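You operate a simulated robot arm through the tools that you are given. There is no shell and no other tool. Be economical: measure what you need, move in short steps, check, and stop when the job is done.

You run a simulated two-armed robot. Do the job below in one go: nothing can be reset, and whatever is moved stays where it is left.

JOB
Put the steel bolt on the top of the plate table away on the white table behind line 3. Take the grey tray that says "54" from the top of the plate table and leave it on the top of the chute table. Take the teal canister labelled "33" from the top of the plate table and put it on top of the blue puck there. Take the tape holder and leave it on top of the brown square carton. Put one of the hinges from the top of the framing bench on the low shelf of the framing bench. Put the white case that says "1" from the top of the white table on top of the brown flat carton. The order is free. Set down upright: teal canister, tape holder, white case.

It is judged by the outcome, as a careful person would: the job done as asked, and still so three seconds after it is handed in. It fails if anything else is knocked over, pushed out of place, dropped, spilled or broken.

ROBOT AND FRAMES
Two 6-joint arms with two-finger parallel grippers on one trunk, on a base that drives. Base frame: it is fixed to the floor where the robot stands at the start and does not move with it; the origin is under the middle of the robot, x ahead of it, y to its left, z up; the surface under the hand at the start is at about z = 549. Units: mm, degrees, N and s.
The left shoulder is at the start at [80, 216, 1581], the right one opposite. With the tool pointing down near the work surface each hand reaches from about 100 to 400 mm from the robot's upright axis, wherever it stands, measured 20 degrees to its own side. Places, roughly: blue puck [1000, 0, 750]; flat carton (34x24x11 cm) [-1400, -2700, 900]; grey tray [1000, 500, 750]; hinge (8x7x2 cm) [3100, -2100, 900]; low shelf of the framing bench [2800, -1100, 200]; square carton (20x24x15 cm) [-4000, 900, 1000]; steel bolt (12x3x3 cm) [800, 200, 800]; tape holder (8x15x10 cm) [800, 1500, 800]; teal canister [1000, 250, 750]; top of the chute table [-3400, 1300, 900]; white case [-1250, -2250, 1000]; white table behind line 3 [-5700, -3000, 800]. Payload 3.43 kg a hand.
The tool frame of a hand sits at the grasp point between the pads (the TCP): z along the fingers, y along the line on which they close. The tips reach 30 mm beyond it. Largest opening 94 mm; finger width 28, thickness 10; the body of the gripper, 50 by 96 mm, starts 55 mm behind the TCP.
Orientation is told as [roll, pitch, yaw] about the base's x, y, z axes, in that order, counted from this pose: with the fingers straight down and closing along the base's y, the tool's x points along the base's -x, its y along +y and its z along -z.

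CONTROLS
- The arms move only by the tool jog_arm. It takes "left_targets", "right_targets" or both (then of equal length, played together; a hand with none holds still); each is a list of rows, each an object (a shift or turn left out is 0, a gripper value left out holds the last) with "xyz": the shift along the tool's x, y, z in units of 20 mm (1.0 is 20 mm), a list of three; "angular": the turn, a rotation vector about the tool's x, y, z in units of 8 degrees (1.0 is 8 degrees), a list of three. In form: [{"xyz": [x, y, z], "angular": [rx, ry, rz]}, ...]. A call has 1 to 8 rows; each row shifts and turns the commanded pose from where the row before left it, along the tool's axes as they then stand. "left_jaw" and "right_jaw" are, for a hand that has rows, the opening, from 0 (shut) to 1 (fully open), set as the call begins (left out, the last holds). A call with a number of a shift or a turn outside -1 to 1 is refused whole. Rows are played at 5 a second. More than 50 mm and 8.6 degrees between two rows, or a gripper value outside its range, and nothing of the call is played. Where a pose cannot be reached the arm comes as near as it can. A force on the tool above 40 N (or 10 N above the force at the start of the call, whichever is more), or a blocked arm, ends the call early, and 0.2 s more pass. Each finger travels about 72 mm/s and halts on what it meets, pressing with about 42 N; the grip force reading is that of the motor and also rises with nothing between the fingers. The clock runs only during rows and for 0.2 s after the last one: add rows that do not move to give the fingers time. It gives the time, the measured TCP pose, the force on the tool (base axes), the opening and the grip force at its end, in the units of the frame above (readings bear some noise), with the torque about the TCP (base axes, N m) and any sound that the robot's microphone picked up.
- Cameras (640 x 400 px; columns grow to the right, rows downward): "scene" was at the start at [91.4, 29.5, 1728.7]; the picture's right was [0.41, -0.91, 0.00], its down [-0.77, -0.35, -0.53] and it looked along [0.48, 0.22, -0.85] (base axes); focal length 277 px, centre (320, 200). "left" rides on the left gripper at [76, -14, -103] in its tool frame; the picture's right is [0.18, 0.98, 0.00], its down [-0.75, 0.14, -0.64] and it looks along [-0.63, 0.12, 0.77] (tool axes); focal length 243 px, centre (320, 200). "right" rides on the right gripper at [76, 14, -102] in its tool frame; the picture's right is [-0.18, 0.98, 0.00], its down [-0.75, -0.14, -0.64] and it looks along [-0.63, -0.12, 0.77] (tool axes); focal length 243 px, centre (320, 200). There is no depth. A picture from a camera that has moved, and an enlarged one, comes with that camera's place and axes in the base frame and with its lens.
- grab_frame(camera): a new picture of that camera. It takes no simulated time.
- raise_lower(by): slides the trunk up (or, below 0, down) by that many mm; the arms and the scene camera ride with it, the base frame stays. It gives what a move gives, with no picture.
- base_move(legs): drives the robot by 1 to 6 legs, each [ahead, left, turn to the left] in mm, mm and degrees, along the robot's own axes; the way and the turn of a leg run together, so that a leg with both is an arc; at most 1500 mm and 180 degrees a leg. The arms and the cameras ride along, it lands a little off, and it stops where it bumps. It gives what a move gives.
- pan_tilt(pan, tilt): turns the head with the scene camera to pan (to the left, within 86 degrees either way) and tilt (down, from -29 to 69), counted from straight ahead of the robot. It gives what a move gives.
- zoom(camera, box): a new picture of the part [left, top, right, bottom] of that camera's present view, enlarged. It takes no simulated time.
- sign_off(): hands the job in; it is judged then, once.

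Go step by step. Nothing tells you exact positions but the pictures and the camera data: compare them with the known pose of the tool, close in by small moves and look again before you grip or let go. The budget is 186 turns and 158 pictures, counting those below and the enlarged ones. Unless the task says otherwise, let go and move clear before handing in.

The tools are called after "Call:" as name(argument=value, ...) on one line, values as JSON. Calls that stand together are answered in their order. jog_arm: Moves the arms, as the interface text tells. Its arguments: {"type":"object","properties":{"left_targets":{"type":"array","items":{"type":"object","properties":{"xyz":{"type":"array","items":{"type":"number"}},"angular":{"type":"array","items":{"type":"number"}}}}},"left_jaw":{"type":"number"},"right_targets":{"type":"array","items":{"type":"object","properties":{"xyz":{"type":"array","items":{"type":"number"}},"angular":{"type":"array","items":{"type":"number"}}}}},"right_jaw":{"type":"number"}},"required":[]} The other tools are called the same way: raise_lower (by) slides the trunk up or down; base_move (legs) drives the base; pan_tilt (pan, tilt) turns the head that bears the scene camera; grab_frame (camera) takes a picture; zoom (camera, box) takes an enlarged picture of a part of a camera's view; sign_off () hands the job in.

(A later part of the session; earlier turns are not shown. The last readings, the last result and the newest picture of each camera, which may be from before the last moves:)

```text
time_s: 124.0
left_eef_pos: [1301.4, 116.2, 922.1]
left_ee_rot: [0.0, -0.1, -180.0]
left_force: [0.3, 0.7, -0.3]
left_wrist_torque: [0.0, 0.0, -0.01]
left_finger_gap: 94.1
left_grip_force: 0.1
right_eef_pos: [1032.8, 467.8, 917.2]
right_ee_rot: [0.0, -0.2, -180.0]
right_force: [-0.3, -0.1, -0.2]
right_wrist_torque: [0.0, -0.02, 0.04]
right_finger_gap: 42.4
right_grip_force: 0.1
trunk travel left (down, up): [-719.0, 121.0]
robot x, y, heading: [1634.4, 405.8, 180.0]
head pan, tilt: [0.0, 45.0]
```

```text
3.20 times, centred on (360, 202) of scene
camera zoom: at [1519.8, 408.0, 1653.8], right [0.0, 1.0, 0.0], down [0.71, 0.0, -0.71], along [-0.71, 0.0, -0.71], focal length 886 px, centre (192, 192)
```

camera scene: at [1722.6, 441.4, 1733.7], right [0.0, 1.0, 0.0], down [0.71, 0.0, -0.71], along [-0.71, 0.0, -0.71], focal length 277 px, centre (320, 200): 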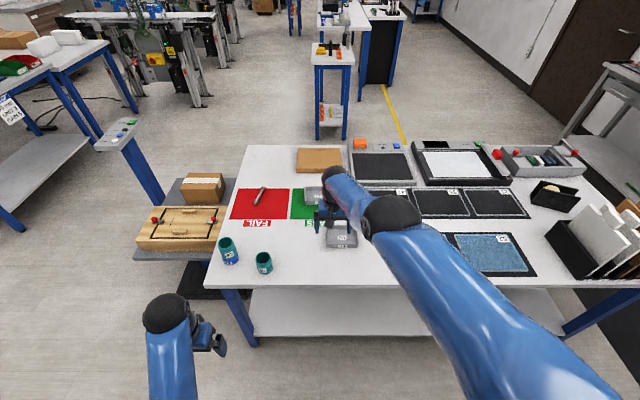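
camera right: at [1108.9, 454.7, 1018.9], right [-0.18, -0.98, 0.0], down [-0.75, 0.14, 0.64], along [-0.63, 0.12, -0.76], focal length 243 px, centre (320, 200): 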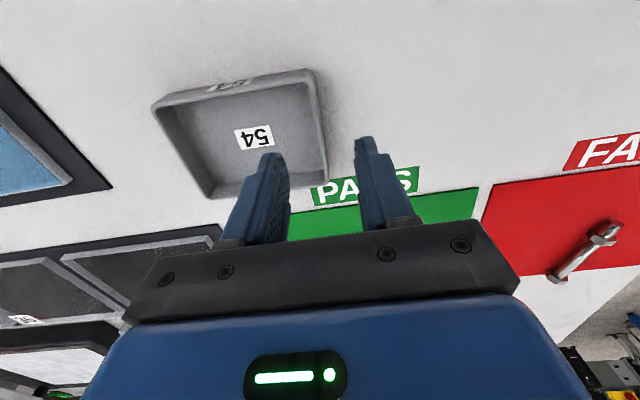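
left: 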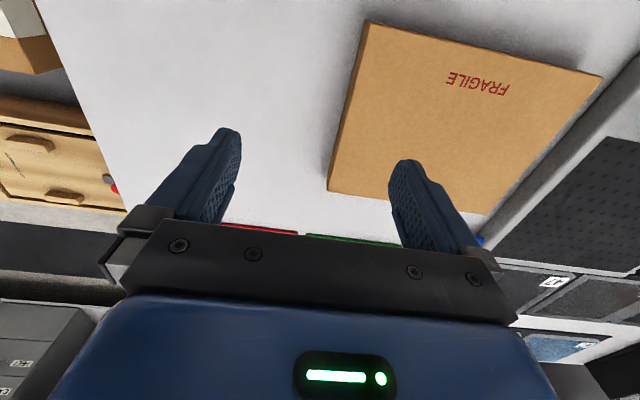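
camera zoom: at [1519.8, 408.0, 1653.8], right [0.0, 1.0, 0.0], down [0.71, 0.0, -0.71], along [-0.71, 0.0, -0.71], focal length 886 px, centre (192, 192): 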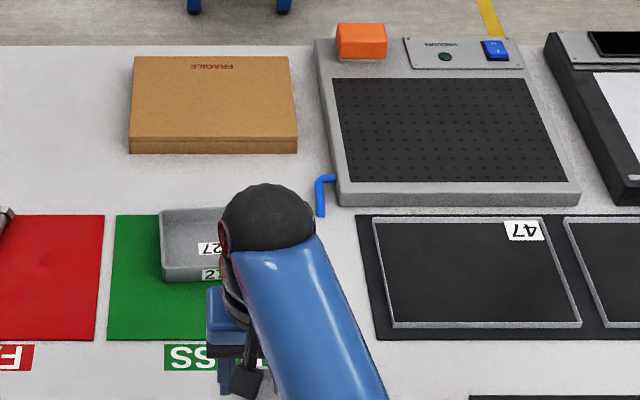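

Wall at y≈471, tray centre x≈1025. I align, descend and check.

Call:
jog_arm(right_targets=[{"xyz": [-0.4, -0.2, 0.5]}, {"xyz": [0, 0, 1]}, {"xyz": [0, 0, 0.8]}])

Call:
grab_frame(camera="right")

```text
time_s: 124.8
left_eef_pos: [1299.7, 116.7, 921.6]
left_ee_rot: [0.1, -0.3, -180.0]
left_force: [-0.3, -0.5, 0.1]
left_wrist_torque: [-0.01, 0.01, -0.01]
left_finger_gap: 93.8
left_grip_force: 0.1
right_eef_pos: [1024.0, 471.2, 870.2]
right_ee_rot: [0.2, -0.1, -180.0]
right_force: [0.0, 0.1, -0.6]
right_wrist_torque: [0.01, 0.02, 0.0]
right_finger_gap: 42.5
right_grip_force: 0.0
trunk travel left (down, up): [-719.0, 121.0]
robot x, y, heading: [1634.1, 402.7, 180.0]
head pan, tilt: [0.0, 45.0]
```

```text
104 pictures are left
camera right: at [1100.8, 458.3, 972.5], right [-0.18, -0.98, 0.0], down [-0.75, 0.14, 0.64], along [-0.63, 0.12, -0.76], focal length 243 px, centre (320, 200)
```

right: 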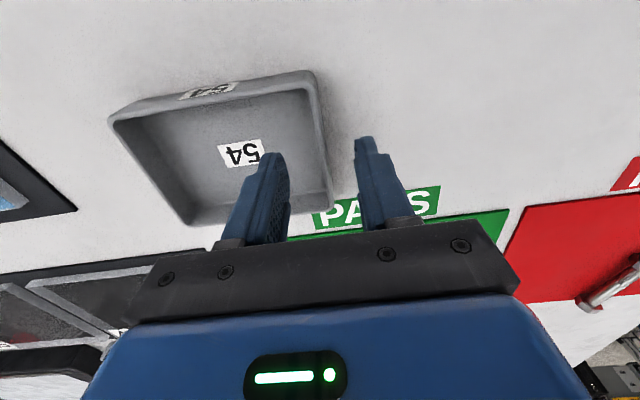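

Call:
jog_arm(right_targets=[{"xyz": [0, 0, 0.7]}, {"xyz": [0, 0, 0.6]}])

Call:
jog_arm(right_targets=[{}, {}, {}, {}], right_jaw=0)

Call:
jog_arm(right_targets=[{"xyz": [0, 0, -0.5]}, {"xyz": [0, 0, -0.5]}])

Call:
grab_frame(camera="right")

```text
time_s: 125.4
left_eef_pos: [1300.7, 115.8, 922.7]
left_ee_rot: [0.1, -0.2, -180.0]
left_force: [0.6, -0.3, -0.9]
left_wrist_torque: [0.01, 0.0, -0.04]
left_finger_gap: 94.1
left_grip_force: 0.1
right_eef_pos: [1024.2, 470.8, 845.3]
right_ee_rot: [0.1, -0.2, -179.9]
right_force: [-0.2, 0.6, 0.4]
right_wrist_torque: [0.02, 0.0, 0.01]
right_finger_gap: 42.2
right_grip_force: 0.1
trunk travel left (down, up): [-719.0, 121.0]
robot x, y, heading: [1631.1, 404.4, 180.0]
head pan, tilt: [0.0, 45.0]
```

```text
time_s: 126.4
left_eef_pos: [1300.7, 116.7, 921.9]
left_ee_rot: [0.1, -0.3, -180.1]
left_force: [-0.5, -0.7, -0.1]
left_wrist_torque: [0.03, 0.05, -0.03]
left_finger_gap: 94.0
left_grip_force: 0.1
right_eef_pos: [1024.8, 471.0, 845.3]
right_ee_rot: [0.1, -0.3, -179.9]
right_force: [-0.4, -0.2, 1.8]
right_wrist_torque: [0.03, 0.07, 0.04]
right_finger_gap: 2.9
right_grip_force: 37.2
trunk travel left (down, up): [-719.0, 121.0]
robot x, y, heading: [1629.8, 406.9, 180.0]
head pan, tilt: [0.0, 45.0]
```

```text
time_s: 127.0
left_eef_pos: [1300.0, 115.0, 922.0]
left_ee_rot: [0.1, -0.3, -180.0]
left_force: [-0.4, 0.2, 0.1]
left_wrist_torque: [0.05, 0.07, 0.01]
left_finger_gap: 94.0
left_grip_force: 0.1
right_eef_pos: [1024.3, 471.6, 864.7]
right_ee_rot: [0.0, -0.2, -180.0]
right_force: [-0.2, 0.0, -0.7]
right_wrist_torque: [-0.04, -0.01, 0.04]
right_finger_gap: 2.9
right_grip_force: 37.6
trunk travel left (down, up): [-719.0, 121.0]
robot x, y, heading: [1633.6, 410.0, 179.8]
head pan, tilt: [0.0, 45.0]
```

```text
103 pictures are left
camera right: at [1100.7, 458.5, 967.1], right [-0.18, -0.98, 0.0], down [-0.75, 0.14, 0.64], along [-0.63, 0.12, -0.77], focal length 243 px, centre (320, 200)
```

right: 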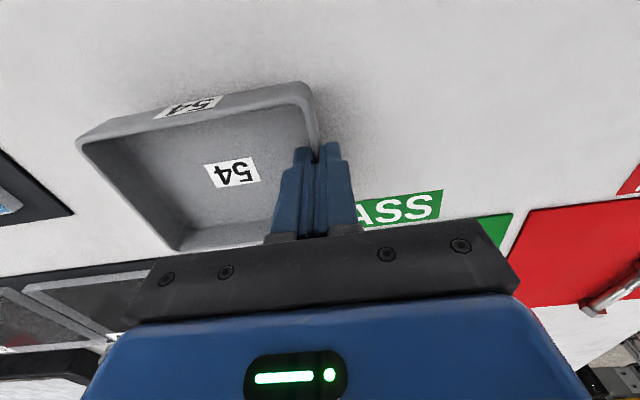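

Tray gripped and lifted. I raise it, back away, and retract the right arm for safe carrying.

Call:
raise_lower(by=70)

Call:
base_move(legs=[[-250, 0, 0]])

Call:
jog_arm(right_targets=[{"xyz": [1, 0, 0]}, {"xyz": [1, 0, 0]}, {"xyz": [1, 0, 0]}, {"xyz": [1, 0, 0]}, {"xyz": [1, 0, 0]}, {"xyz": [1, 0, 0]}, {"xyz": [1, 0, 0]}, {"xyz": [1, 0, 0]}])

Call:
pan_tilt(pan=-60, tilt=35)

Call:
grab_frame(camera="scene")

```text
time_s: 128.1
left_eef_pos: [1300.0, 116.2, 990.2]
left_ee_rot: [0.0, -0.1, -180.0]
left_force: [0.1, 0.4, -0.1]
left_wrist_torque: [0.02, 0.03, 0.02]
left_finger_gap: 93.9
left_grip_force: 0.1
right_eef_pos: [1025.0, 471.0, 935.0]
right_ee_rot: [0.0, -0.2, -180.0]
right_force: [0.7, -1.0, -0.7]
right_wrist_torque: [-0.05, 0.0, 0.0]
right_finger_gap: 3.1
right_grip_force: 37.7
trunk travel left (down, up): [-789.0, 51.0]
robot x, y, heading: [1633.0, 407.4, 179.9]
head pan, tilt: [0.0, 45.0]
```

```text
time_s: 129.9
left_eef_pos: [1548.1, 115.3, 990.6]
left_ee_rot: [0.1, 0.0, -179.9]
left_force: [-0.3, 0.0, -0.5]
left_wrist_torque: [0.02, -0.01, 0.02]
left_finger_gap: 94.0
left_grip_force: 0.0
right_eef_pos: [1271.3, 470.9, 933.4]
right_ee_rot: [0.2, 0.0, -179.9]
right_force: [-0.5, 0.9, -0.6]
right_wrist_torque: [-0.05, -0.06, 0.0]
right_finger_gap: 2.8
right_grip_force: 37.0
trunk travel left (down, up): [-789.0, 51.0]
robot x, y, heading: [1884.2, 406.4, -180.0]
head pan, tilt: [0.0, 45.0]
```

```text
time_s: 131.7
left_eef_pos: [1551.0, 115.8, 992.7]
left_ee_rot: [0.0, -0.2, -179.9]
left_force: [0.1, -0.8, -0.1]
left_wrist_torque: [-0.01, 0.0, 0.04]
left_finger_gap: 93.9
left_grip_force: 0.0
right_eef_pos: [1433.7, 470.7, 934.7]
right_ee_rot: [0.1, -0.2, -179.8]
right_force: [0.3, -0.2, -0.3]
right_wrist_torque: [-0.01, 0.02, 0.03]
right_finger_gap: 2.9
right_grip_force: 37.4
trunk travel left (down, up): [-789.0, 51.0]
robot x, y, heading: [1884.4, 409.8, -180.0]
head pan, tilt: [0.0, 45.0]
```

```text
time_s: 133.0
left_eef_pos: [1549.3, 115.5, 992.2]
left_ee_rot: [0.1, -0.2, -179.9]
left_force: [-0.4, -0.4, -0.6]
left_wrist_torque: [-0.01, -0.01, 0.02]
left_finger_gap: 94.1
left_grip_force: 0.0
right_eef_pos: [1433.7, 471.2, 934.0]
right_ee_rot: [0.1, -0.2, -179.9]
right_force: [-0.1, -0.5, -1.8]
right_wrist_torque: [-0.06, -0.01, 0.01]
right_finger_gap: 2.9
right_grip_force: 38.2
trunk travel left (down, up): [-789.0, 51.0]
robot x, y, heading: [1884.2, 409.1, -179.8]
head pan, tilt: [-60.0, 35.0]
```

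```text
102 pictures are left
camera scene: at [1806.4, 484.3, 1738.5], right [0.87, 0.5, 0.0], down [0.29, -0.5, -0.82], along [-0.41, 0.71, -0.57], focal length 277 px, centre (320, 200)
```

scene: 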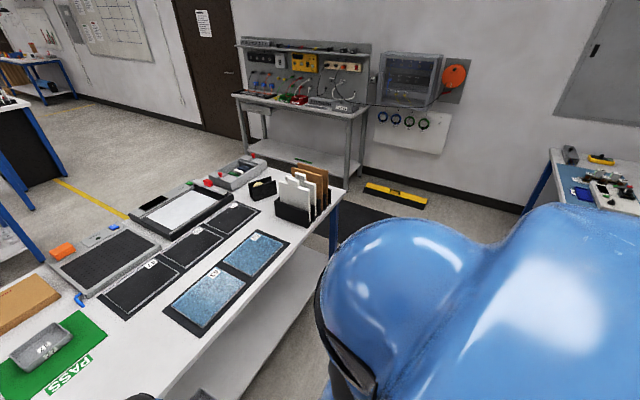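

Call:
zoom(camera="scene", box=[190, 140, 350, 240])

```text
4.00 times, centred on (270, 190) of scene
camera zoom: at [1806.4, 484.3, 1738.5], right [0.87, 0.5, 0.0], down [0.29, -0.5, -0.82], along [-0.41, 0.71, -0.57], focal length 1107 px, centre (520, 240)
```

zoom: 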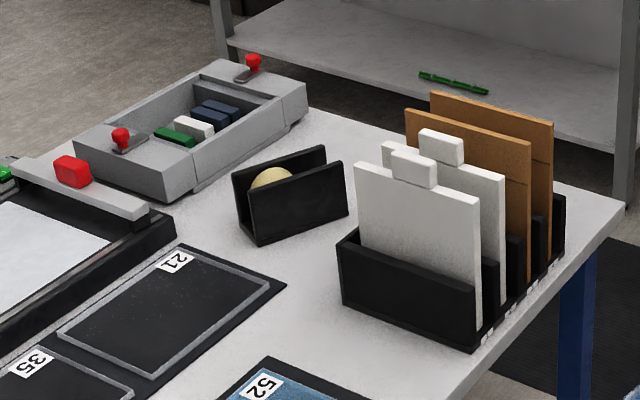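

The tape holder (two black plates with a roll) is at about (810, 1535), long axis roughly 62° from x. I drive around the rear to the table's left end, facing it.

Call:
raise_lower(by=50)

Call:
base_move(legs=[[-70, 0, 0], [0, -1500, 0], [0, -390, 0], [0, 0, 90], [0, -1300, 0]])

Call:
pan_tilt(pan=15, tilt=50)

Call:
grab_frame(camera="scene")

```text
time_s: 134.0
left_eef_pos: [1549.9, 114.8, 1040.3]
left_ee_rot: [0.1, -0.2, -179.9]
left_force: [0.3, -0.2, 0.4]
left_wrist_torque: [-0.02, 0.0, 0.0]
left_finger_gap: 93.8
left_grip_force: 0.0
right_eef_pos: [1434.0, 470.7, 985.1]
right_ee_rot: [0.1, -0.2, -179.9]
right_force: [-0.4, 0.2, -0.6]
right_wrist_torque: [-0.02, -0.03, 0.04]
right_finger_gap: 2.9
right_grip_force: 37.9
trunk travel left (down, up): [-839.0, 1.0]
robot x, y, heading: [1881.1, 406.3, -180.2]
head pan, tilt: [-60.0, 35.0]
```

```text
time_s: 154.1
left_eef_pos: [942.4, 1964.3, 1042.3]
left_ee_rot: [0.0, -0.1, -89.8]
left_force: [0.5, 0.5, -0.9]
left_wrist_torque: [-0.04, 0.02, -0.02]
left_finger_gap: 93.9
left_grip_force: 0.2
right_eef_pos: [586.7, 1846.8, 984.8]
right_ee_rot: [0.0, -0.3, -89.8]
right_force: [0.8, 0.4, -0.7]
right_wrist_torque: [-0.01, -0.05, 0.0]
right_finger_gap: 3.0
right_grip_force: 37.9
trunk travel left (down, up): [-839.0, 1.0]
robot x, y, heading: [650.3, 2295.9, -89.9]
head pan, tilt: [-60.0, 35.0]
```

```text
time_s: 155.6
left_eef_pos: [941.6, 1964.1, 1041.9]
left_ee_rot: [0.1, -0.2, -89.8]
left_force: [-1.1, 0.4, -0.1]
left_wrist_torque: [0.01, 0.01, 0.03]
left_finger_gap: 94.3
left_grip_force: 0.0
right_eef_pos: [584.4, 1847.2, 985.5]
right_ee_rot: [0.2, -0.2, -89.8]
right_force: [0.2, 0.6, -0.7]
right_wrist_torque: [0.04, -0.04, -0.03]
right_finger_gap: 2.9
right_grip_force: 38.4
trunk travel left (down, up): [-839.0, 1.0]
robot x, y, heading: [650.8, 2291.7, -89.8]
head pan, tilt: [15.0, 50.0]
```

```text
100 pictures are left
camera scene: at [667.5, 2191.4, 1766.8], right [-0.97, -0.26, 0.0], down [-0.2, 0.74, -0.64], along [0.17, -0.62, -0.77], focal length 277 px, centre (320, 200)
```

scene: 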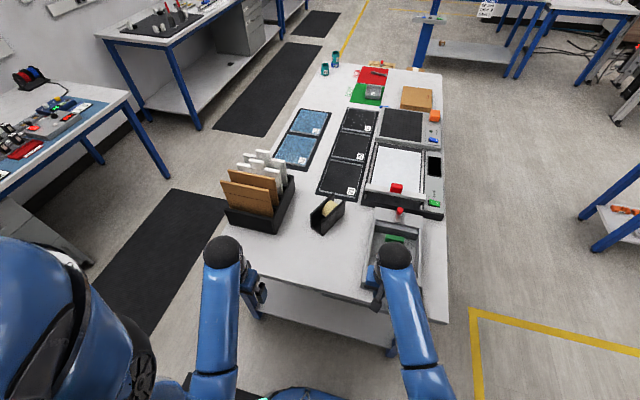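

Call:
zoom(camera="scene", box=[270, 170, 390, 245])

Call:
grab_frame(camera="left")

```text
5.33 times, centred on (330, 208) of scene
camera zoom: at [667.5, 2191.4, 1766.8], right [-0.97, -0.26, 0.0], down [-0.2, 0.74, -0.64], along [0.17, -0.62, -0.77], focal length 1476 px, centre (267, 160)
```

zoom: 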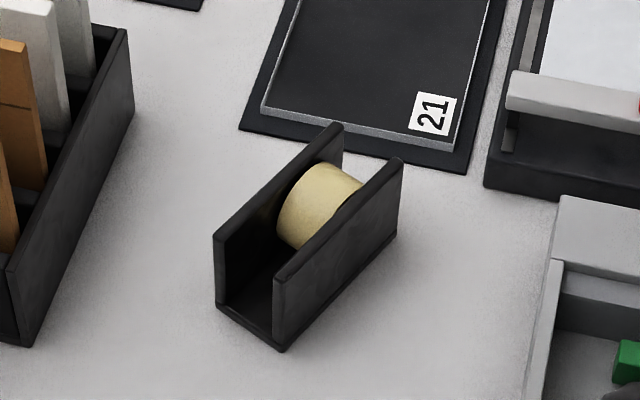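

```text
98 pictures are left
camera left: at [925.0, 2041.2, 1142.6], right [0.98, 0.19, 0.0], down [0.14, -0.75, 0.64], along [0.12, -0.63, -0.76], focal length 243 px, centre (320, 200)
```

left: 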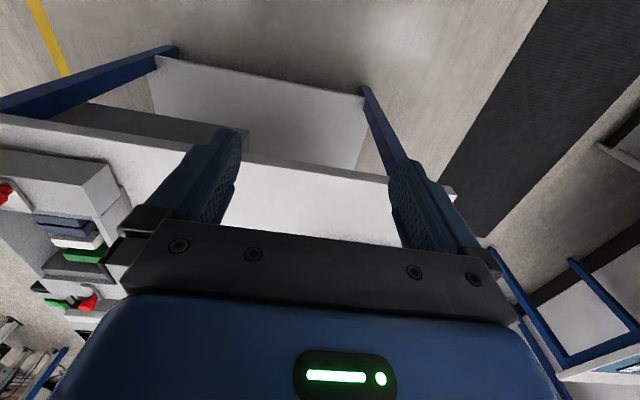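

Tape holder centre ≈ (818, 1514), top z ≈ 897, long axis ~65°. I move closer, tuck the tray in with the right arm and extend the left.

Call:
jog_arm(left_targets=[{"xyz": [-1, -0.45, 0]}, {"xyz": [-1, -0.45, 0]}, {"xyz": [-1, -0.45, 0]}, {"xyz": [-1, -0.45, 0]}, {"xyz": [-1, -0.45, 0]}, {"xyz": [-1, -0.45, 0]}, {"xyz": [-1, -0.45, 0]}, {"xyz": [-1, -0.45, 0]}], right_targets=[{"xyz": [1, 0, 0]}, {"xyz": [1, 0, 0]}, {"xyz": [1, 0, 0]}, {"xyz": [1, 0, 0]}, {"xyz": [1, 0, 0]}, {"xyz": [1, 0, 0]}, {"xyz": [1, 0, 0]}, {"xyz": [1, 0, 0]}])

Call:
base_move(legs=[[135, -50, 0]])

Call:
raise_lower(by=-70)

Call:
grab_frame(camera="scene")

```text
time_s: 157.4
left_eef_pos: [869.1, 1804.7, 1042.6]
left_ee_rot: [0.1, -0.2, -89.8]
left_force: [0.7, -0.2, 0.0]
left_wrist_torque: [0.0, 0.02, 0.02]
left_finger_gap: 94.0
left_grip_force: 0.1
right_eef_pos: [585.7, 2006.3, 984.5]
right_ee_rot: [0.0, -0.2, -89.8]
right_force: [-0.6, 0.3, -0.2]
right_wrist_torque: [0.04, -0.04, -0.01]
right_finger_gap: 2.8
right_grip_force: 37.6
trunk travel left (down, up): [-839.0, 1.0]
robot x, y, heading: [649.2, 2295.2, -89.6]
head pan, tilt: [15.0, 50.0]
```

```text
time_s: 158.7
left_eef_pos: [821.7, 1672.4, 1043.7]
left_ee_rot: [0.0, -0.5, -89.7]
left_force: [-0.5, -0.4, 0.8]
left_wrist_torque: [0.01, 0.02, 0.0]
left_finger_gap: 93.8
left_grip_force: 0.0
right_eef_pos: [536.0, 1873.4, 985.7]
right_ee_rot: [0.0, -0.5, -89.8]
right_force: [-0.3, 0.3, -0.7]
right_wrist_torque: [0.0, -0.01, -0.02]
right_finger_gap: 3.1
right_grip_force: 38.0
trunk travel left (down, up): [-839.0, 1.0]
robot x, y, heading: [599.9, 2162.1, -89.9]
head pan, tilt: [15.0, 50.0]
```

```text
time_s: 159.8
left_eef_pos: [819.7, 1668.3, 971.6]
left_ee_rot: [0.1, -0.2, -89.8]
left_force: [-0.2, 0.0, -0.3]
left_wrist_torque: [-0.04, 0.01, -0.03]
left_finger_gap: 93.7
left_grip_force: 0.1
right_eef_pos: [535.9, 1870.7, 913.7]
right_ee_rot: [0.1, -0.2, -89.8]
right_force: [0.4, -0.1, -0.1]
right_wrist_torque: [0.01, -0.03, 0.0]
right_finger_gap: 3.1
right_grip_force: 37.3
trunk travel left (down, up): [-769.0, 71.0]
robot x, y, heading: [598.5, 2160.6, -89.7]
head pan, tilt: [15.0, 50.0]
```

```text
97 pictures are left
camera scene: at [618.2, 2056.0, 1696.8], right [-0.96, -0.26, 0.0], down [-0.2, 0.74, -0.64], along [0.17, -0.62, -0.77], focal length 277 px, centre (320, 200)
```

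scene: 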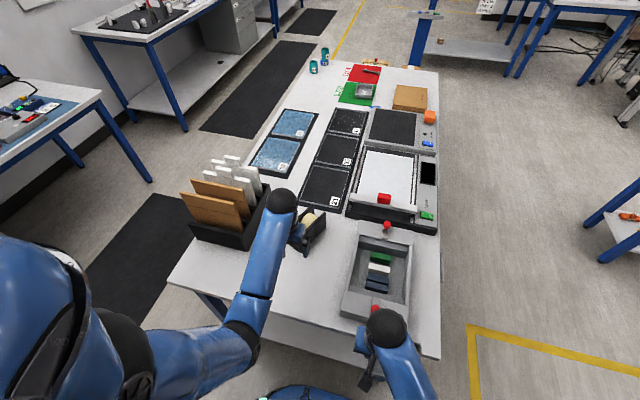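

Call:
jog_arm(left_targets=[{"xyz": [-1, 0, 0]}, {"xyz": [-1, 0, 0]}, {"xyz": [-1, 0, 0]}, {"xyz": [-1, 0, 0]}, {"angular": [0, 0, 1]}, {"angular": [0, 0, 1]}, {"angular": [0, 0, 1]}, {}], left_jaw=1)

Call:
grab_frame(camera="left")

```text
time_s: 161.6
left_eef_pos: [820.0, 1588.3, 972.2]
left_ee_rot: [0.1, -0.2, -113.8]
left_force: [0.1, -0.5, -0.7]
left_wrist_torque: [0.01, -0.01, 0.0]
left_finger_gap: 94.1
left_grip_force: 0.0
right_eef_pos: [535.2, 1870.7, 914.1]
right_ee_rot: [0.1, -0.3, -89.8]
right_force: [0.7, 0.3, -0.4]
right_wrist_torque: [0.02, -0.06, -0.01]
right_finger_gap: 2.9
right_grip_force: 37.9
trunk travel left (down, up): [-769.0, 71.0]
robot x, y, heading: [601.3, 2158.5, -89.7]
head pan, tilt: [15.0, 50.0]
```

```text
96 pictures are left
camera left: at [837.1, 1665.4, 1073.4], right [0.97, -0.23, 0.0], down [-0.18, -0.74, 0.64], along [-0.15, -0.63, -0.76], focal length 243 px, centre (320, 200)
```

left: 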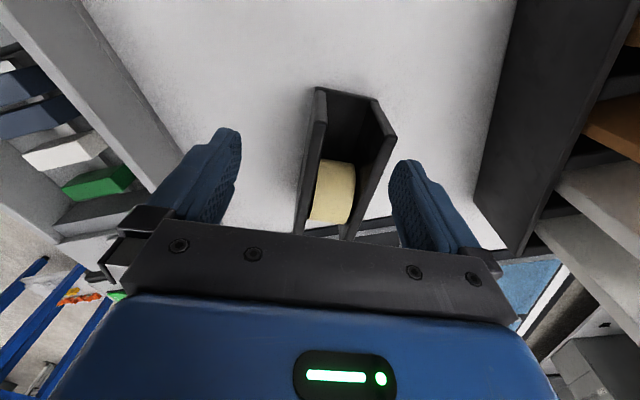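

Matches well (width ≈ 68 mm). I move over the centre and descend partway to check the straddle.

Call:
jog_arm(left_targets=[{"xyz": [-0.84, 0.325, 0]}, {"xyz": [-0.84, 0.325, 0]}, {"xyz": [-0.84, 0.325, 0]}, {"xyz": [-0.84, 0.325, 0]}, {"xyz": [0, 0, 1]}, {"xyz": [0, 0, 1]}])

Call:
grab_frame(camera="left")

Call:
zoom(camera="scene", box=[220, 150, 380, 250])

```text
time_s: 163.0
left_eef_pos: [817.7, 1518.1, 932.9]
left_ee_rot: [0.2, -0.3, -113.7]
left_force: [-0.2, -0.2, 0.2]
left_wrist_torque: [0.0, -0.01, -0.02]
left_finger_gap: 94.0
left_grip_force: 0.1
right_eef_pos: [537.2, 1870.3, 913.8]
right_ee_rot: [-0.1, -0.2, -89.8]
right_force: [0.1, -0.6, -1.8]
right_wrist_torque: [0.05, -0.06, -0.01]
right_finger_gap: 3.3
right_grip_force: 37.7
trunk travel left (down, up): [-769.0, 71.0]
robot x, y, heading: [596.6, 2158.3, -89.7]
head pan, tilt: [15.0, 50.0]
```

```text
95 pictures are left
camera left: at [833.4, 1593.5, 1034.0], right [0.97, -0.23, 0.0], down [-0.18, -0.74, 0.64], along [-0.15, -0.63, -0.76], focal length 243 px, centre (320, 200)
```

left: 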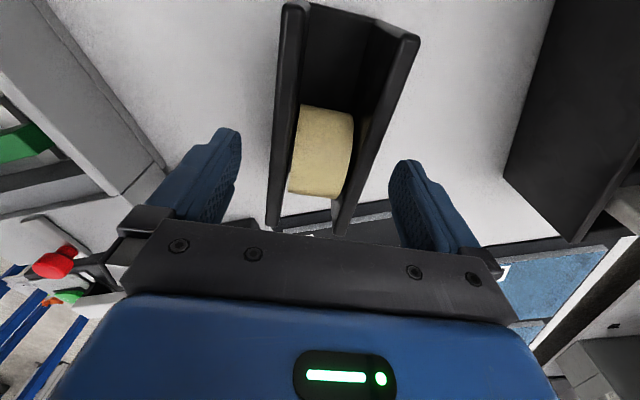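

```text
4.00 times, centred on (300, 200) of scene
camera zoom: at [618.5, 2056.0, 1696.8], right [-0.96, -0.26, 0.0], down [-0.2, 0.74, -0.64], along [0.17, -0.62, -0.77], focal length 1107 px, centre (400, 200)
```

zoom: 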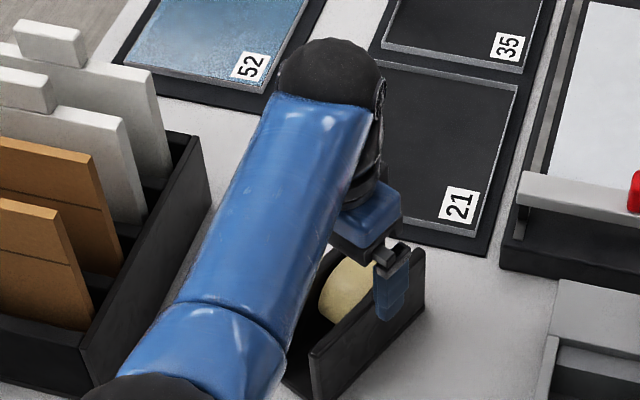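

Call:
jog_arm(left_targets=[{"xyz": [0, 0.25, 0]}])

Call:
raise_lower(by=-35)

Call:
jog_arm(left_targets=[{"xyz": [0, 0, 0.9]}, {"xyz": [0, 0, 0.9]}])

Call:
grab_frame(camera="left")

```text
time_s: 163.4
left_eef_pos: [822.2, 1514.5, 933.6]
left_ee_rot: [0.1, 0.0, -113.7]
left_force: [-0.5, 0.0, 0.8]
left_wrist_torque: [0.01, 0.0, 0.02]
left_finger_gap: 94.2
left_grip_force: 0.1
right_eef_pos: [535.2, 1869.9, 913.0]
right_ee_rot: [-0.1, -0.2, -89.7]
right_force: [-0.2, 0.2, -1.0]
right_wrist_torque: [0.0, -0.08, 0.0]
right_finger_gap: 2.8
right_grip_force: 37.5
trunk travel left (down, up): [-769.0, 71.0]
robot x, y, heading: [600.2, 2162.7, -89.9]
head pan, tilt: [15.0, 50.0]
```

```text
time_s: 164.2
left_eef_pos: [821.6, 1515.3, 898.5]
left_ee_rot: [0.1, -0.3, -113.8]
left_force: [0.2, 0.7, 0.4]
left_wrist_torque: [0.02, 0.01, 0.0]
left_finger_gap: 94.0
left_grip_force: 0.1
right_eef_pos: [537.0, 1870.6, 878.5]
right_ee_rot: [0.0, -0.3, -89.8]
right_force: [-0.2, -0.4, 0.3]
right_wrist_torque: [0.01, -0.07, 0.0]
right_finger_gap: 3.0
right_grip_force: 38.4
trunk travel left (down, up): [-734.0, 106.0]
robot x, y, heading: [598.8, 2159.0, -89.8]
head pan, tilt: [15.0, 50.0]
```

```text
time_s: 164.8
left_eef_pos: [821.9, 1515.4, 862.5]
left_ee_rot: [0.2, -0.1, -113.9]
left_force: [-0.4, -0.1, -0.7]
left_wrist_torque: [-0.01, -0.05, -0.02]
left_finger_gap: 93.9
left_grip_force: 0.1
right_eef_pos: [536.8, 1871.0, 878.4]
right_ee_rot: [0.2, -0.2, -89.8]
right_force: [0.5, -0.3, -0.5]
right_wrist_torque: [0.04, -0.03, -0.01]
right_finger_gap: 3.0
right_grip_force: 37.9
trunk travel left (down, up): [-734.0, 106.0]
robot x, y, heading: [595.7, 2160.4, -89.8]
head pan, tilt: [15.0, 50.0]
```

```text
93 pictures are left
camera left: at [837.8, 1590.5, 962.7], right [0.97, -0.23, 0.0], down [-0.18, -0.74, 0.64], along [-0.15, -0.63, -0.76], focal length 243 px, centre (320, 200)
```

left: 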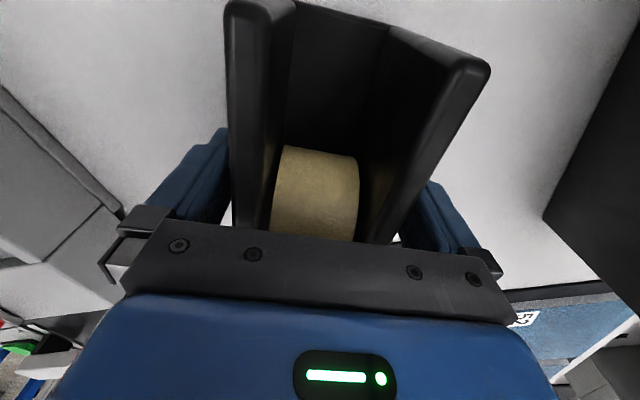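

Straddled cleanly. I close and lift.

Call:
jog_arm(left_targets=[{}, {}, {}, {}], left_jaw=0)

Call:
jog_arm(left_targets=[{"xyz": [0.2, 0, -1]}, {"xyz": [0.2, 0, -1]}, {"xyz": [0.2, 0, -1]}, {"xyz": [0.2, 0, -0.5]}])

Call:
raise_lower(by=100)

Call:
base_move(legs=[[-150, 0, 0]])

Call:
grab_frame(camera="scene")

```text
time_s: 165.8
left_eef_pos: [820.8, 1515.4, 862.5]
left_ee_rot: [0.1, -0.2, -113.7]
left_force: [-0.8, 1.2, 1.3]
left_wrist_torque: [-0.03, 0.36, -0.16]
left_finger_gap: 74.6
left_grip_force: 42.6
right_eef_pos: [536.2, 1869.6, 881.0]
right_ee_rot: [0.2, -0.3, -89.8]
right_force: [0.0, 0.2, -1.5]
right_wrist_torque: [0.01, -0.02, -0.01]
right_finger_gap: 2.9
right_grip_force: 37.7
trunk travel left (down, up): [-734.0, 106.0]
robot x, y, heading: [599.6, 2160.9, -89.9]
head pan, tilt: [15.0, 50.0]
```

```text
time_s: 166.8
left_eef_pos: [827.2, 1529.9, 930.8]
left_ee_rot: [0.1, -0.1, -113.8]
left_force: [1.0, 0.4, -5.5]
left_wrist_torque: [0.06, -0.04, 0.0]
left_finger_gap: 74.1
left_grip_force: 42.2
right_eef_pos: [536.7, 1871.0, 879.9]
right_ee_rot: [-0.1, -0.2, -89.8]
right_force: [-0.2, -0.9, -1.8]
right_wrist_torque: [0.0, -0.04, 0.03]
right_finger_gap: 3.0
right_grip_force: 37.3
trunk travel left (down, up): [-734.0, 106.0]
robot x, y, heading: [597.2, 2159.9, -89.7]
head pan, tilt: [15.0, 50.0]
```

```text
time_s: 168.1
left_eef_pos: [827.9, 1528.2, 1031.0]
left_ee_rot: [0.1, -0.1, -113.8]
left_force: [0.5, 0.1, -6.2]
left_wrist_torque: [0.03, -0.01, 0.02]
left_finger_gap: 74.4
left_grip_force: 41.3
right_eef_pos: [536.5, 1871.4, 978.7]
right_ee_rot: [0.0, -0.1, -89.8]
right_force: [0.1, -0.7, -0.6]
right_wrist_torque: [0.04, -0.03, 0.0]
right_finger_gap: 3.1
right_grip_force: 37.8
trunk travel left (down, up): [-834.0, 6.0]
robot x, y, heading: [596.7, 2159.1, -89.7]
head pan, tilt: [15.0, 50.0]
```

```text
time_s: 169.5
left_eef_pos: [828.6, 1675.3, 1028.0]
left_ee_rot: [0.0, 0.1, -113.8]
left_force: [0.6, -0.4, -5.7]
left_wrist_torque: [0.06, -0.01, -0.01]
left_finger_gap: 74.1
left_grip_force: 42.1
right_eef_pos: [534.9, 2017.9, 977.6]
right_ee_rot: [0.1, 0.0, -89.9]
right_force: [-0.7, -0.5, -0.8]
right_wrist_torque: [0.01, -0.05, -0.02]
right_finger_gap: 3.0
right_grip_force: 37.5
trunk travel left (down, up): [-834.0, 6.0]
robot x, y, heading: [597.7, 2311.5, -89.8]
head pan, tilt: [15.0, 50.0]
```

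```text
92 pictures are left
camera scene: at [618.2, 2199.5, 1761.3], right [-0.96, -0.26, 0.0], down [-0.2, 0.74, -0.64], along [0.17, -0.62, -0.77], focal length 277 px, centre (320, 200)
```

scene: 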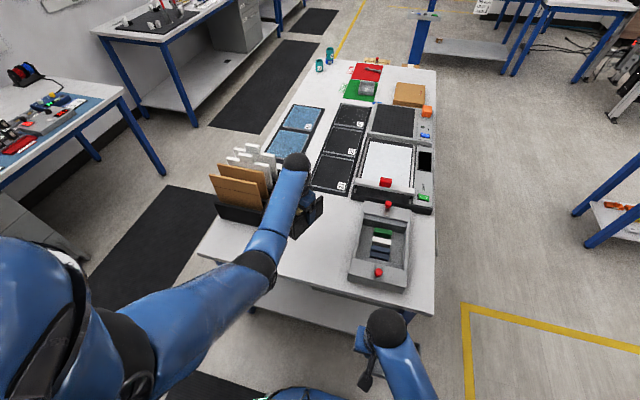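

Tape holder held firmly (≈0.6 kg). I back off, tuck the left arm in, turn to face -x and look toward the chute table.

Call:
base_move(legs=[[-90, 0, 0]])

Call:
jog_arm(left_targets=[{"xyz": [1, -0.44, 0]}, {"xyz": [1, -0.44, 0]}, {"xyz": [1, -0.44, 0]}, {"xyz": [1, -0.44, 0]}, {"xyz": [1, -0.44, 0]}, {"xyz": [1, -0.44, 0]}, {"xyz": [1, -0.44, 0]}, {"xyz": [1, -0.44, 0]}])

Call:
base_move(legs=[[0, 0, -90]])

Call:
pan_tilt(pan=10, tilt=20)

Call:
grab_frame(camera="scene")

```text
time_s: 170.6
left_eef_pos: [826.5, 1759.6, 1026.5]
left_ee_rot: [-0.1, 0.2, -113.9]
left_force: [0.5, -1.0, -5.9]
left_wrist_torque: [0.08, -0.04, -0.03]
left_finger_gap: 74.4
left_grip_force: 42.1
right_eef_pos: [534.9, 2099.3, 975.4]
right_ee_rot: [0.2, 0.4, -90.0]
right_force: [-0.3, -0.4, -2.1]
right_wrist_torque: [0.03, -0.09, -0.02]
right_finger_gap: 2.9
right_grip_force: 37.5
trunk travel left (down, up): [-834.0, 6.0]
robot x, y, heading: [598.8, 2400.4, -89.8]
head pan, tilt: [15.0, 50.0]
```

```text
time_s: 172.4
left_eef_pos: [828.0, 1943.4, 1031.5]
left_ee_rot: [0.2, -0.1, -113.8]
left_force: [-0.8, 0.6, -6.2]
left_wrist_torque: [0.02, -0.03, 0.05]
left_finger_gap: 74.4
left_grip_force: 42.2
right_eef_pos: [534.7, 2109.0, 979.6]
right_ee_rot: [0.1, -0.3, -89.9]
right_force: [-0.2, 0.7, -0.7]
right_wrist_torque: [0.04, -0.06, 0.03]
right_finger_gap: 3.0
right_grip_force: 37.7
trunk travel left (down, up): [-834.0, 6.0]
robot x, y, heading: [597.3, 2399.4, -89.8]
head pan, tilt: [15.0, 50.0]
```

```text
time_s: 176.7
left_eef_pos: [141.6, 2170.4, 1030.8]
left_ee_rot: [0.2, -0.1, 155.9]
left_force: [-0.3, -0.1, -5.8]
left_wrist_torque: [-0.01, -0.06, 0.0]
left_finger_gap: 74.1
left_grip_force: 42.4
right_eef_pos: [309.4, 2461.6, 978.5]
right_ee_rot: [0.0, -0.2, 179.8]
right_force: [-0.3, -0.1, -0.6]
right_wrist_torque: [-0.04, 0.0, -0.04]
right_finger_gap: 3.1
right_grip_force: 37.0
trunk travel left (down, up): [-834.0, 6.0]
robot x, y, heading: [596.6, 2397.6, 179.8]
head pan, tilt: [15.0, 50.0]
```

```text
time_s: 177.6
left_eef_pos: [141.5, 2171.0, 1030.7]
left_ee_rot: [0.1, -0.1, 155.9]
left_force: [0.4, 0.4, -4.3]
left_wrist_torque: [-0.04, -0.07, -0.03]
left_finger_gap: 74.5
left_grip_force: 42.3
right_eef_pos: [310.3, 2462.8, 978.7]
right_ee_rot: [0.1, -0.2, 179.8]
right_force: [0.7, -1.2, -0.7]
right_wrist_torque: [-0.06, -0.02, -0.01]
right_finger_gap: 2.9
right_grip_force: 37.6
trunk travel left (down, up): [-834.0, 6.0]
robot x, y, heading: [600.1, 2401.0, 179.7]
head pan, tilt: [10.0, 20.0]
```

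```text
91 pictures are left
camera scene: at [474.2, 2382.1, 1807.2], right [-0.17, 0.99, 0.0], down [0.34, 0.06, -0.94], along [-0.93, -0.16, -0.34], focal length 277 px, centre (320, 200)
```

scene: 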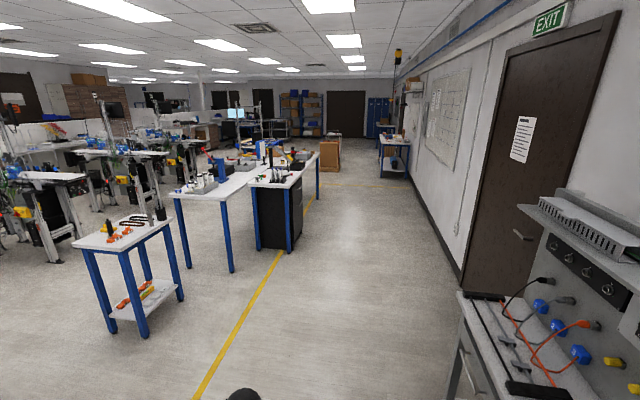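

Call:
zoom(camera="scene", box=[165, 120, 345, 240])

```text
3.33 times, centred on (255, 180) of scene
camera zoom: at [474.2, 2382.1, 1807.2], right [-0.17, 0.99, 0.0], down [0.34, 0.06, -0.94], along [-0.93, -0.16, -0.34], focal length 923 px, centre (537, 267)
```

zoom: 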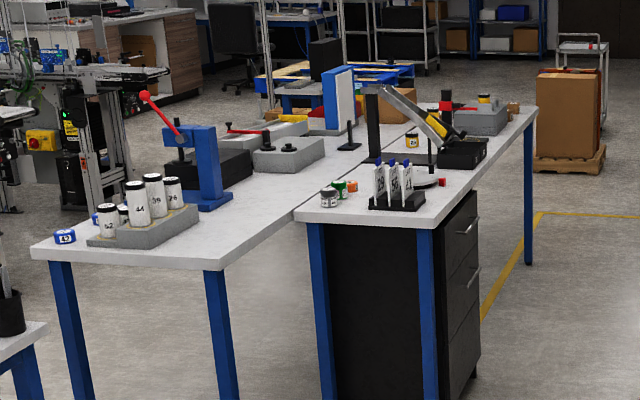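

The chute table's aisle edge is around y≈1545 from x≈-2320 to -4480. I drive down the aisle and turn to face it.

Call:
base_move(legs=[[1500, 0, 0], [1500, 0, 0], [900, 0, 0], [0, 0, 90]])

Call:
pan_tilt(pan=-10, tilt=35)

Call:
grab_frame(camera="scene")

```text
time_s: 200.2
left_eef_pos: [-3067.6, 1996.2, 1030.8]
left_ee_rot: [0.0, -0.1, -115.3]
left_force: [-0.4, 0.1, -4.8]
left_wrist_torque: [0.06, -0.02, 0.01]
left_finger_gap: 74.4
left_grip_force: 42.1
right_eef_pos: [-3355.3, 2169.9, 978.7]
right_ee_rot: [0.2, -0.2, -91.4]
right_force: [0.2, -0.2, 0.0]
right_wrist_torque: [-0.01, -0.05, 0.02]
right_finger_gap: 3.1
right_grip_force: 37.5
trunk travel left (down, up): [-834.0, 6.0]
robot x, y, heading: [-3284.2, 2458.3, -91.6]
head pan, tilt: [10.0, 20.0]
```

```text
time_s: 201.0
left_eef_pos: [-3067.6, 1996.3, 1030.6]
left_ee_rot: [0.1, 0.0, -115.3]
left_force: [0.8, 0.3, -5.3]
left_wrist_torque: [0.05, 0.01, 0.02]
left_finger_gap: 74.3
left_grip_force: 42.1
right_eef_pos: [-3355.8, 2169.4, 978.2]
right_ee_rot: [0.1, -0.2, -91.3]
right_force: [-0.3, 0.0, -1.0]
right_wrist_torque: [-0.02, -0.05, -0.04]
right_finger_gap: 3.1
right_grip_force: 38.2
trunk travel left (down, up): [-834.0, 6.0]
robot x, y, heading: [-3285.9, 2460.0, -91.2]
head pan, tilt: [-10.0, 35.0]
```

```text
89 pictures are left
camera scene: at [-3303.3, 2341.1, 1783.5], right [-0.98, 0.2, 0.0], down [0.11, 0.56, -0.82], along [-0.16, -0.8, -0.57], focal length 277 px, centre (320, 200)
```

scene: 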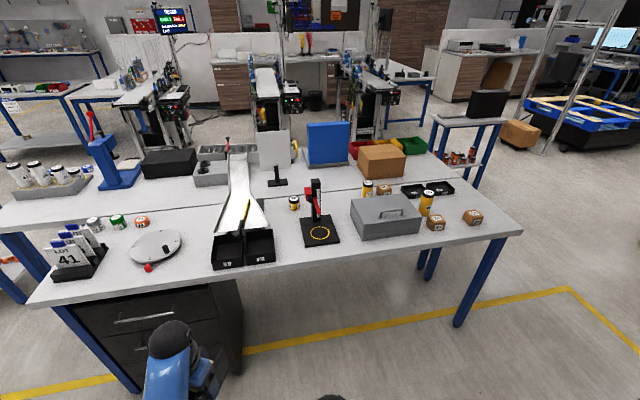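

The square carton is on the rear half at ≈(-3990, 870). I zoom to find a free spot for the tray on the chute table.

Call:
zoom(camera="scene", box=[30, 150, 330, 310])

Call:
zoom(camera="scene", box=[300, 110, 540, 260])

```text
2.13 times, centred on (180, 230) of scene
camera zoom: at [-3303.3, 2341.1, 1783.5], right [-0.98, 0.2, 0.0], down [0.11, 0.56, -0.82], along [-0.16, -0.8, -0.57], focal length 590 px, centre (619, 136)
```

zoom: 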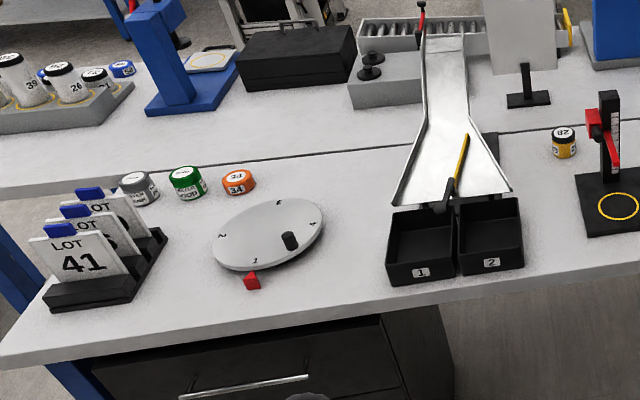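

```text
2.67 times, centred on (420, 185) of scene
camera zoom: at [-3303.3, 2341.1, 1783.5], right [-0.98, 0.2, 0.0], down [0.11, 0.56, -0.82], along [-0.16, -0.8, -0.57], focal length 738 px, centre (53, 240)
```

zoom: 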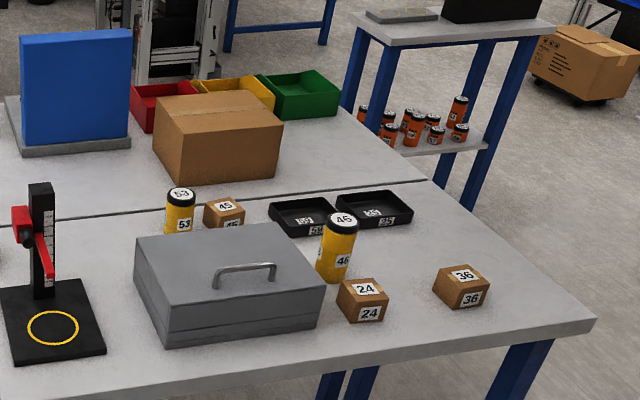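

Free spot for the tray: between the turntable and the black bins, centre ≈(-2920, 1430). I tuck the left hand and extend the right, then move there.

Call:
jog_arm(right_targets=[{"xyz": [-1, 0, 0]}, {"xyz": [-1, 0, 0]}, {"xyz": [-1, 0, 0]}, {"xyz": [-1, 0, 0]}, {"xyz": [-1, 0, 0]}, {"xyz": [-1, 0, 0]}, {"xyz": [-1, 0, 0]}, {"xyz": [-1, 0, 0]}], left_targets=[{"xyz": [0.7, -0.31, 0]}, {"xyz": [0.7, -0.31, 0]}, {"xyz": [0.7, -0.31, 0]}, {"xyz": [0.7, -0.31, 0]}, {"xyz": [0.7, -0.31, 0]}, {"xyz": [0.7, -0.31, 0]}, {"xyz": [0.7, -0.31, 0]}, {"xyz": [0.7, -0.31, 0]}])

Call:
jog_arm(right_targets=[{"xyz": [-1, 0, 0]}, {"xyz": [-1, 0, 0]}, {"xyz": [-1, 0, 0]}, {"xyz": [-1, 0, 0]}])

Call:
base_move(legs=[[0, 490, 1.3], [400, 0, 0]])

Call:
pan_tilt(pan=-5, tilt=55)

Call:
grab_frame(camera="scene")

Call:
grab_frame(camera="right")

```text
time_s: 202.8
left_eef_pos: [-3063.9, 2118.1, 1028.7]
left_ee_rot: [0.1, -0.2, -115.3]
left_force: [-0.6, -0.5, -5.7]
left_wrist_torque: [0.03, -0.06, -0.01]
left_finger_gap: 74.2
left_grip_force: 42.7
right_eef_pos: [-3359.0, 2010.1, 979.3]
right_ee_rot: [0.0, -0.2, -91.4]
right_force: [-0.4, 0.4, -0.4]
right_wrist_torque: [0.01, -0.07, 0.03]
right_finger_gap: 3.0
right_grip_force: 38.3
trunk travel left (down, up): [-834.0, 6.0]
robot x, y, heading: [-3285.7, 2459.8, -91.2]
head pan, tilt: [-10.0, 35.0]
```

```text
time_s: 203.8
left_eef_pos: [-3065.0, 2118.2, 1028.7]
left_ee_rot: [0.1, -0.1, -115.3]
left_force: [-0.3, 0.6, -4.7]
left_wrist_torque: [0.03, 0.02, 0.01]
left_finger_gap: 74.3
left_grip_force: 41.6
right_eef_pos: [-3360.3, 1930.6, 977.9]
right_ee_rot: [0.1, -0.3, -91.3]
right_force: [-0.1, 0.6, -1.7]
right_wrist_torque: [0.0, -0.04, 0.03]
right_finger_gap: 3.0
right_grip_force: 37.6
trunk travel left (down, up): [-834.0, 6.0]
robot x, y, heading: [-3283.3, 2458.4, -91.2]
head pan, tilt: [-10.0, 35.0]
```

```text
time_s: 208.8
left_eef_pos: [-2566.6, 1715.3, 1030.4]
left_ee_rot: [0.2, -0.4, -113.9]
left_force: [-0.2, 0.5, -6.2]
left_wrist_torque: [0.03, -0.03, 0.0]
left_finger_gap: 74.2
left_grip_force: 41.6
right_eef_pos: [-2858.7, 1520.2, 981.6]
right_ee_rot: [0.1, -0.4, -90.1]
right_force: [0.5, -0.4, -0.6]
right_wrist_torque: [-0.02, -0.05, -0.01]
right_finger_gap: 3.2
right_grip_force: 38.0
trunk travel left (down, up): [-834.0, 6.0]
robot x, y, heading: [-2791.5, 2045.1, -90.2]
head pan, tilt: [-10.0, 35.0]
```

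```text
time_s: 209.6
left_eef_pos: [-2566.6, 1714.2, 1030.1]
left_ee_rot: [0.1, -0.1, -114.0]
left_force: [0.1, -0.6, -5.5]
left_wrist_torque: [0.06, -0.02, 0.0]
left_finger_gap: 74.0
left_grip_force: 42.4
right_eef_pos: [-2857.7, 1517.3, 979.9]
right_ee_rot: [0.0, -0.2, -90.1]
right_force: [0.4, -0.5, -1.3]
right_wrist_torque: [0.02, -0.06, 0.02]
right_finger_gap: 2.8
right_grip_force: 37.9
trunk travel left (down, up): [-834.0, 6.0]
robot x, y, heading: [-2792.5, 2046.2, -90.0]
head pan, tilt: [-5.0, 55.0]
```

```text
86 pictures are left
camera scene: at [-2801.4, 1944.0, 1755.3], right [-1.0, 0.09, 0.0], down [0.07, 0.82, -0.57], along [-0.05, -0.57, -0.82], focal length 277 px, centre (320, 200)
```

scene: 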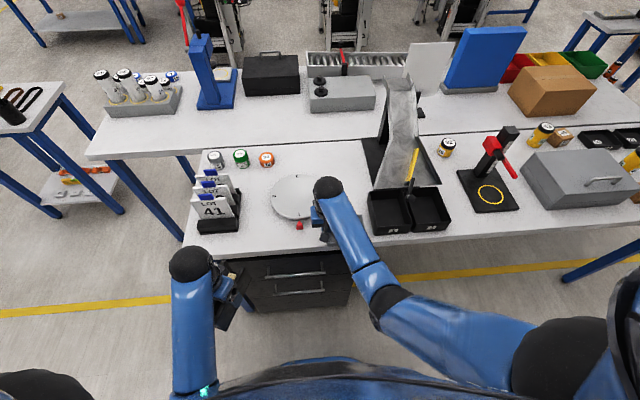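

```text
85 pictures are left
camera right: at [-2844.1, 1595.3, 1081.9], right [0.98, -0.18, 0.0], down [-0.14, -0.75, 0.64], along [-0.12, -0.63, -0.76], focal length 243 px, centre (320, 200)
```

right: 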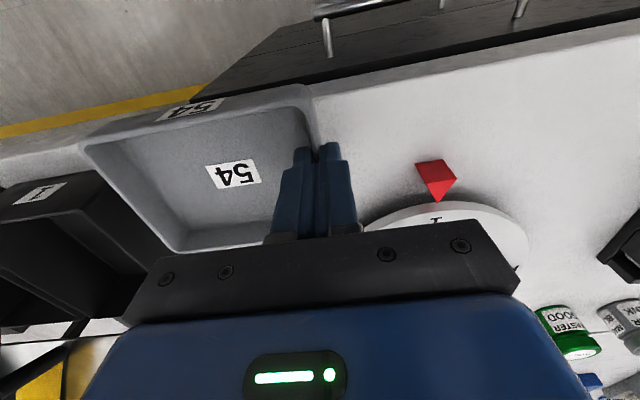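

I'll set it closer to the table's front edge (y≈1470), clear of the turntable and bins, then lower.

Call:
jog_arm(right_targets=[{"xyz": [-1, 0.35, 0]}, {"xyz": [-1, 0, 0]}, {"xyz": [-0.3, 0, 0]}])

Call:
raise_lower(by=-33)

Call:
grab_frame(camera="right")

Call:
zoom(camera="scene", box=[260, 150, 460, 275])

```text
time_s: 210.4
left_eef_pos: [-2565.7, 1713.3, 1029.9]
left_ee_rot: [0.1, -0.1, -114.0]
left_force: [0.5, 0.5, -5.8]
left_wrist_torque: [0.05, -0.02, 0.0]
left_finger_gap: 74.2
left_grip_force: 41.1
right_eef_pos: [-2852.1, 1472.3, 979.6]
right_ee_rot: [0.1, -0.3, -90.0]
right_force: [0.4, 0.0, -0.2]
right_wrist_torque: [0.0, -0.03, -0.01]
right_finger_gap: 2.9
right_grip_force: 37.9
trunk travel left (down, up): [-834.0, 6.0]
robot x, y, heading: [-2796.7, 2042.7, -90.1]
head pan, tilt: [-5.0, 55.0]
```

```text
time_s: 211.2
left_eef_pos: [-2565.9, 1713.8, 997.6]
left_ee_rot: [0.2, -0.2, -113.9]
left_force: [-0.4, 0.9, -5.4]
left_wrist_torque: [0.09, -0.01, -0.02]
left_finger_gap: 74.2
left_grip_force: 42.3
right_eef_pos: [-2849.9, 1471.6, 947.1]
right_ee_rot: [0.2, -0.2, -90.0]
right_force: [0.3, 0.1, -0.3]
right_wrist_torque: [0.02, -0.06, -0.02]
right_finger_gap: 3.1
right_grip_force: 37.9
trunk travel left (down, up): [-801.0, 39.0]
robot x, y, heading: [-2795.6, 2046.1, -90.0]
head pan, tilt: [-5.0, 55.0]
```

```text
84 pictures are left
camera right: at [-2837.1, 1549.7, 1049.1], right [0.98, -0.18, 0.0], down [-0.14, -0.75, 0.65], along [-0.12, -0.63, -0.76], focal length 243 px, centre (320, 200)
```

right: 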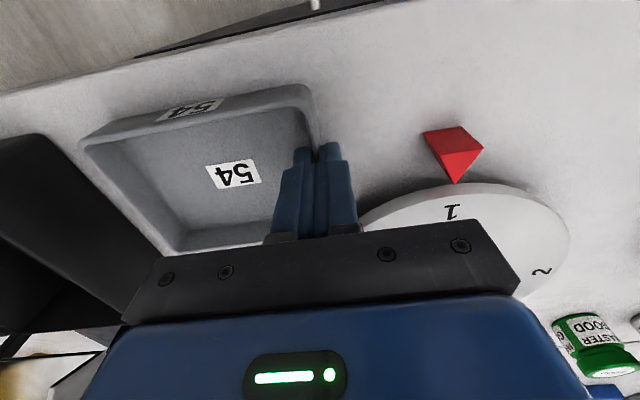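

```text
3.20 times, centred on (360, 212) of scene
camera zoom: at [-2801.4, 1944.9, 1722.3], right [-1.0, 0.09, 0.0], down [0.07, 0.82, -0.57], along [-0.05, -0.57, -0.82], focal length 886 px, centre (192, 160)
```

zoom: 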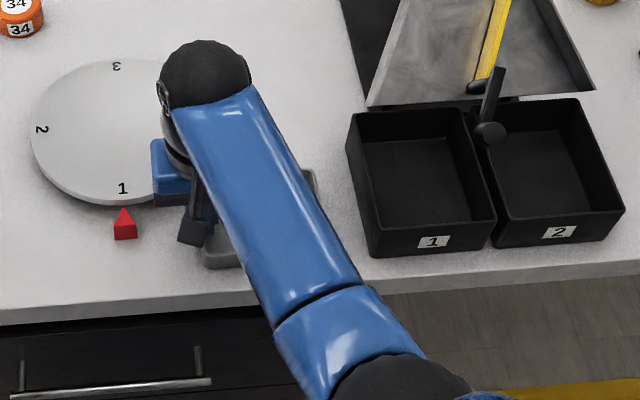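

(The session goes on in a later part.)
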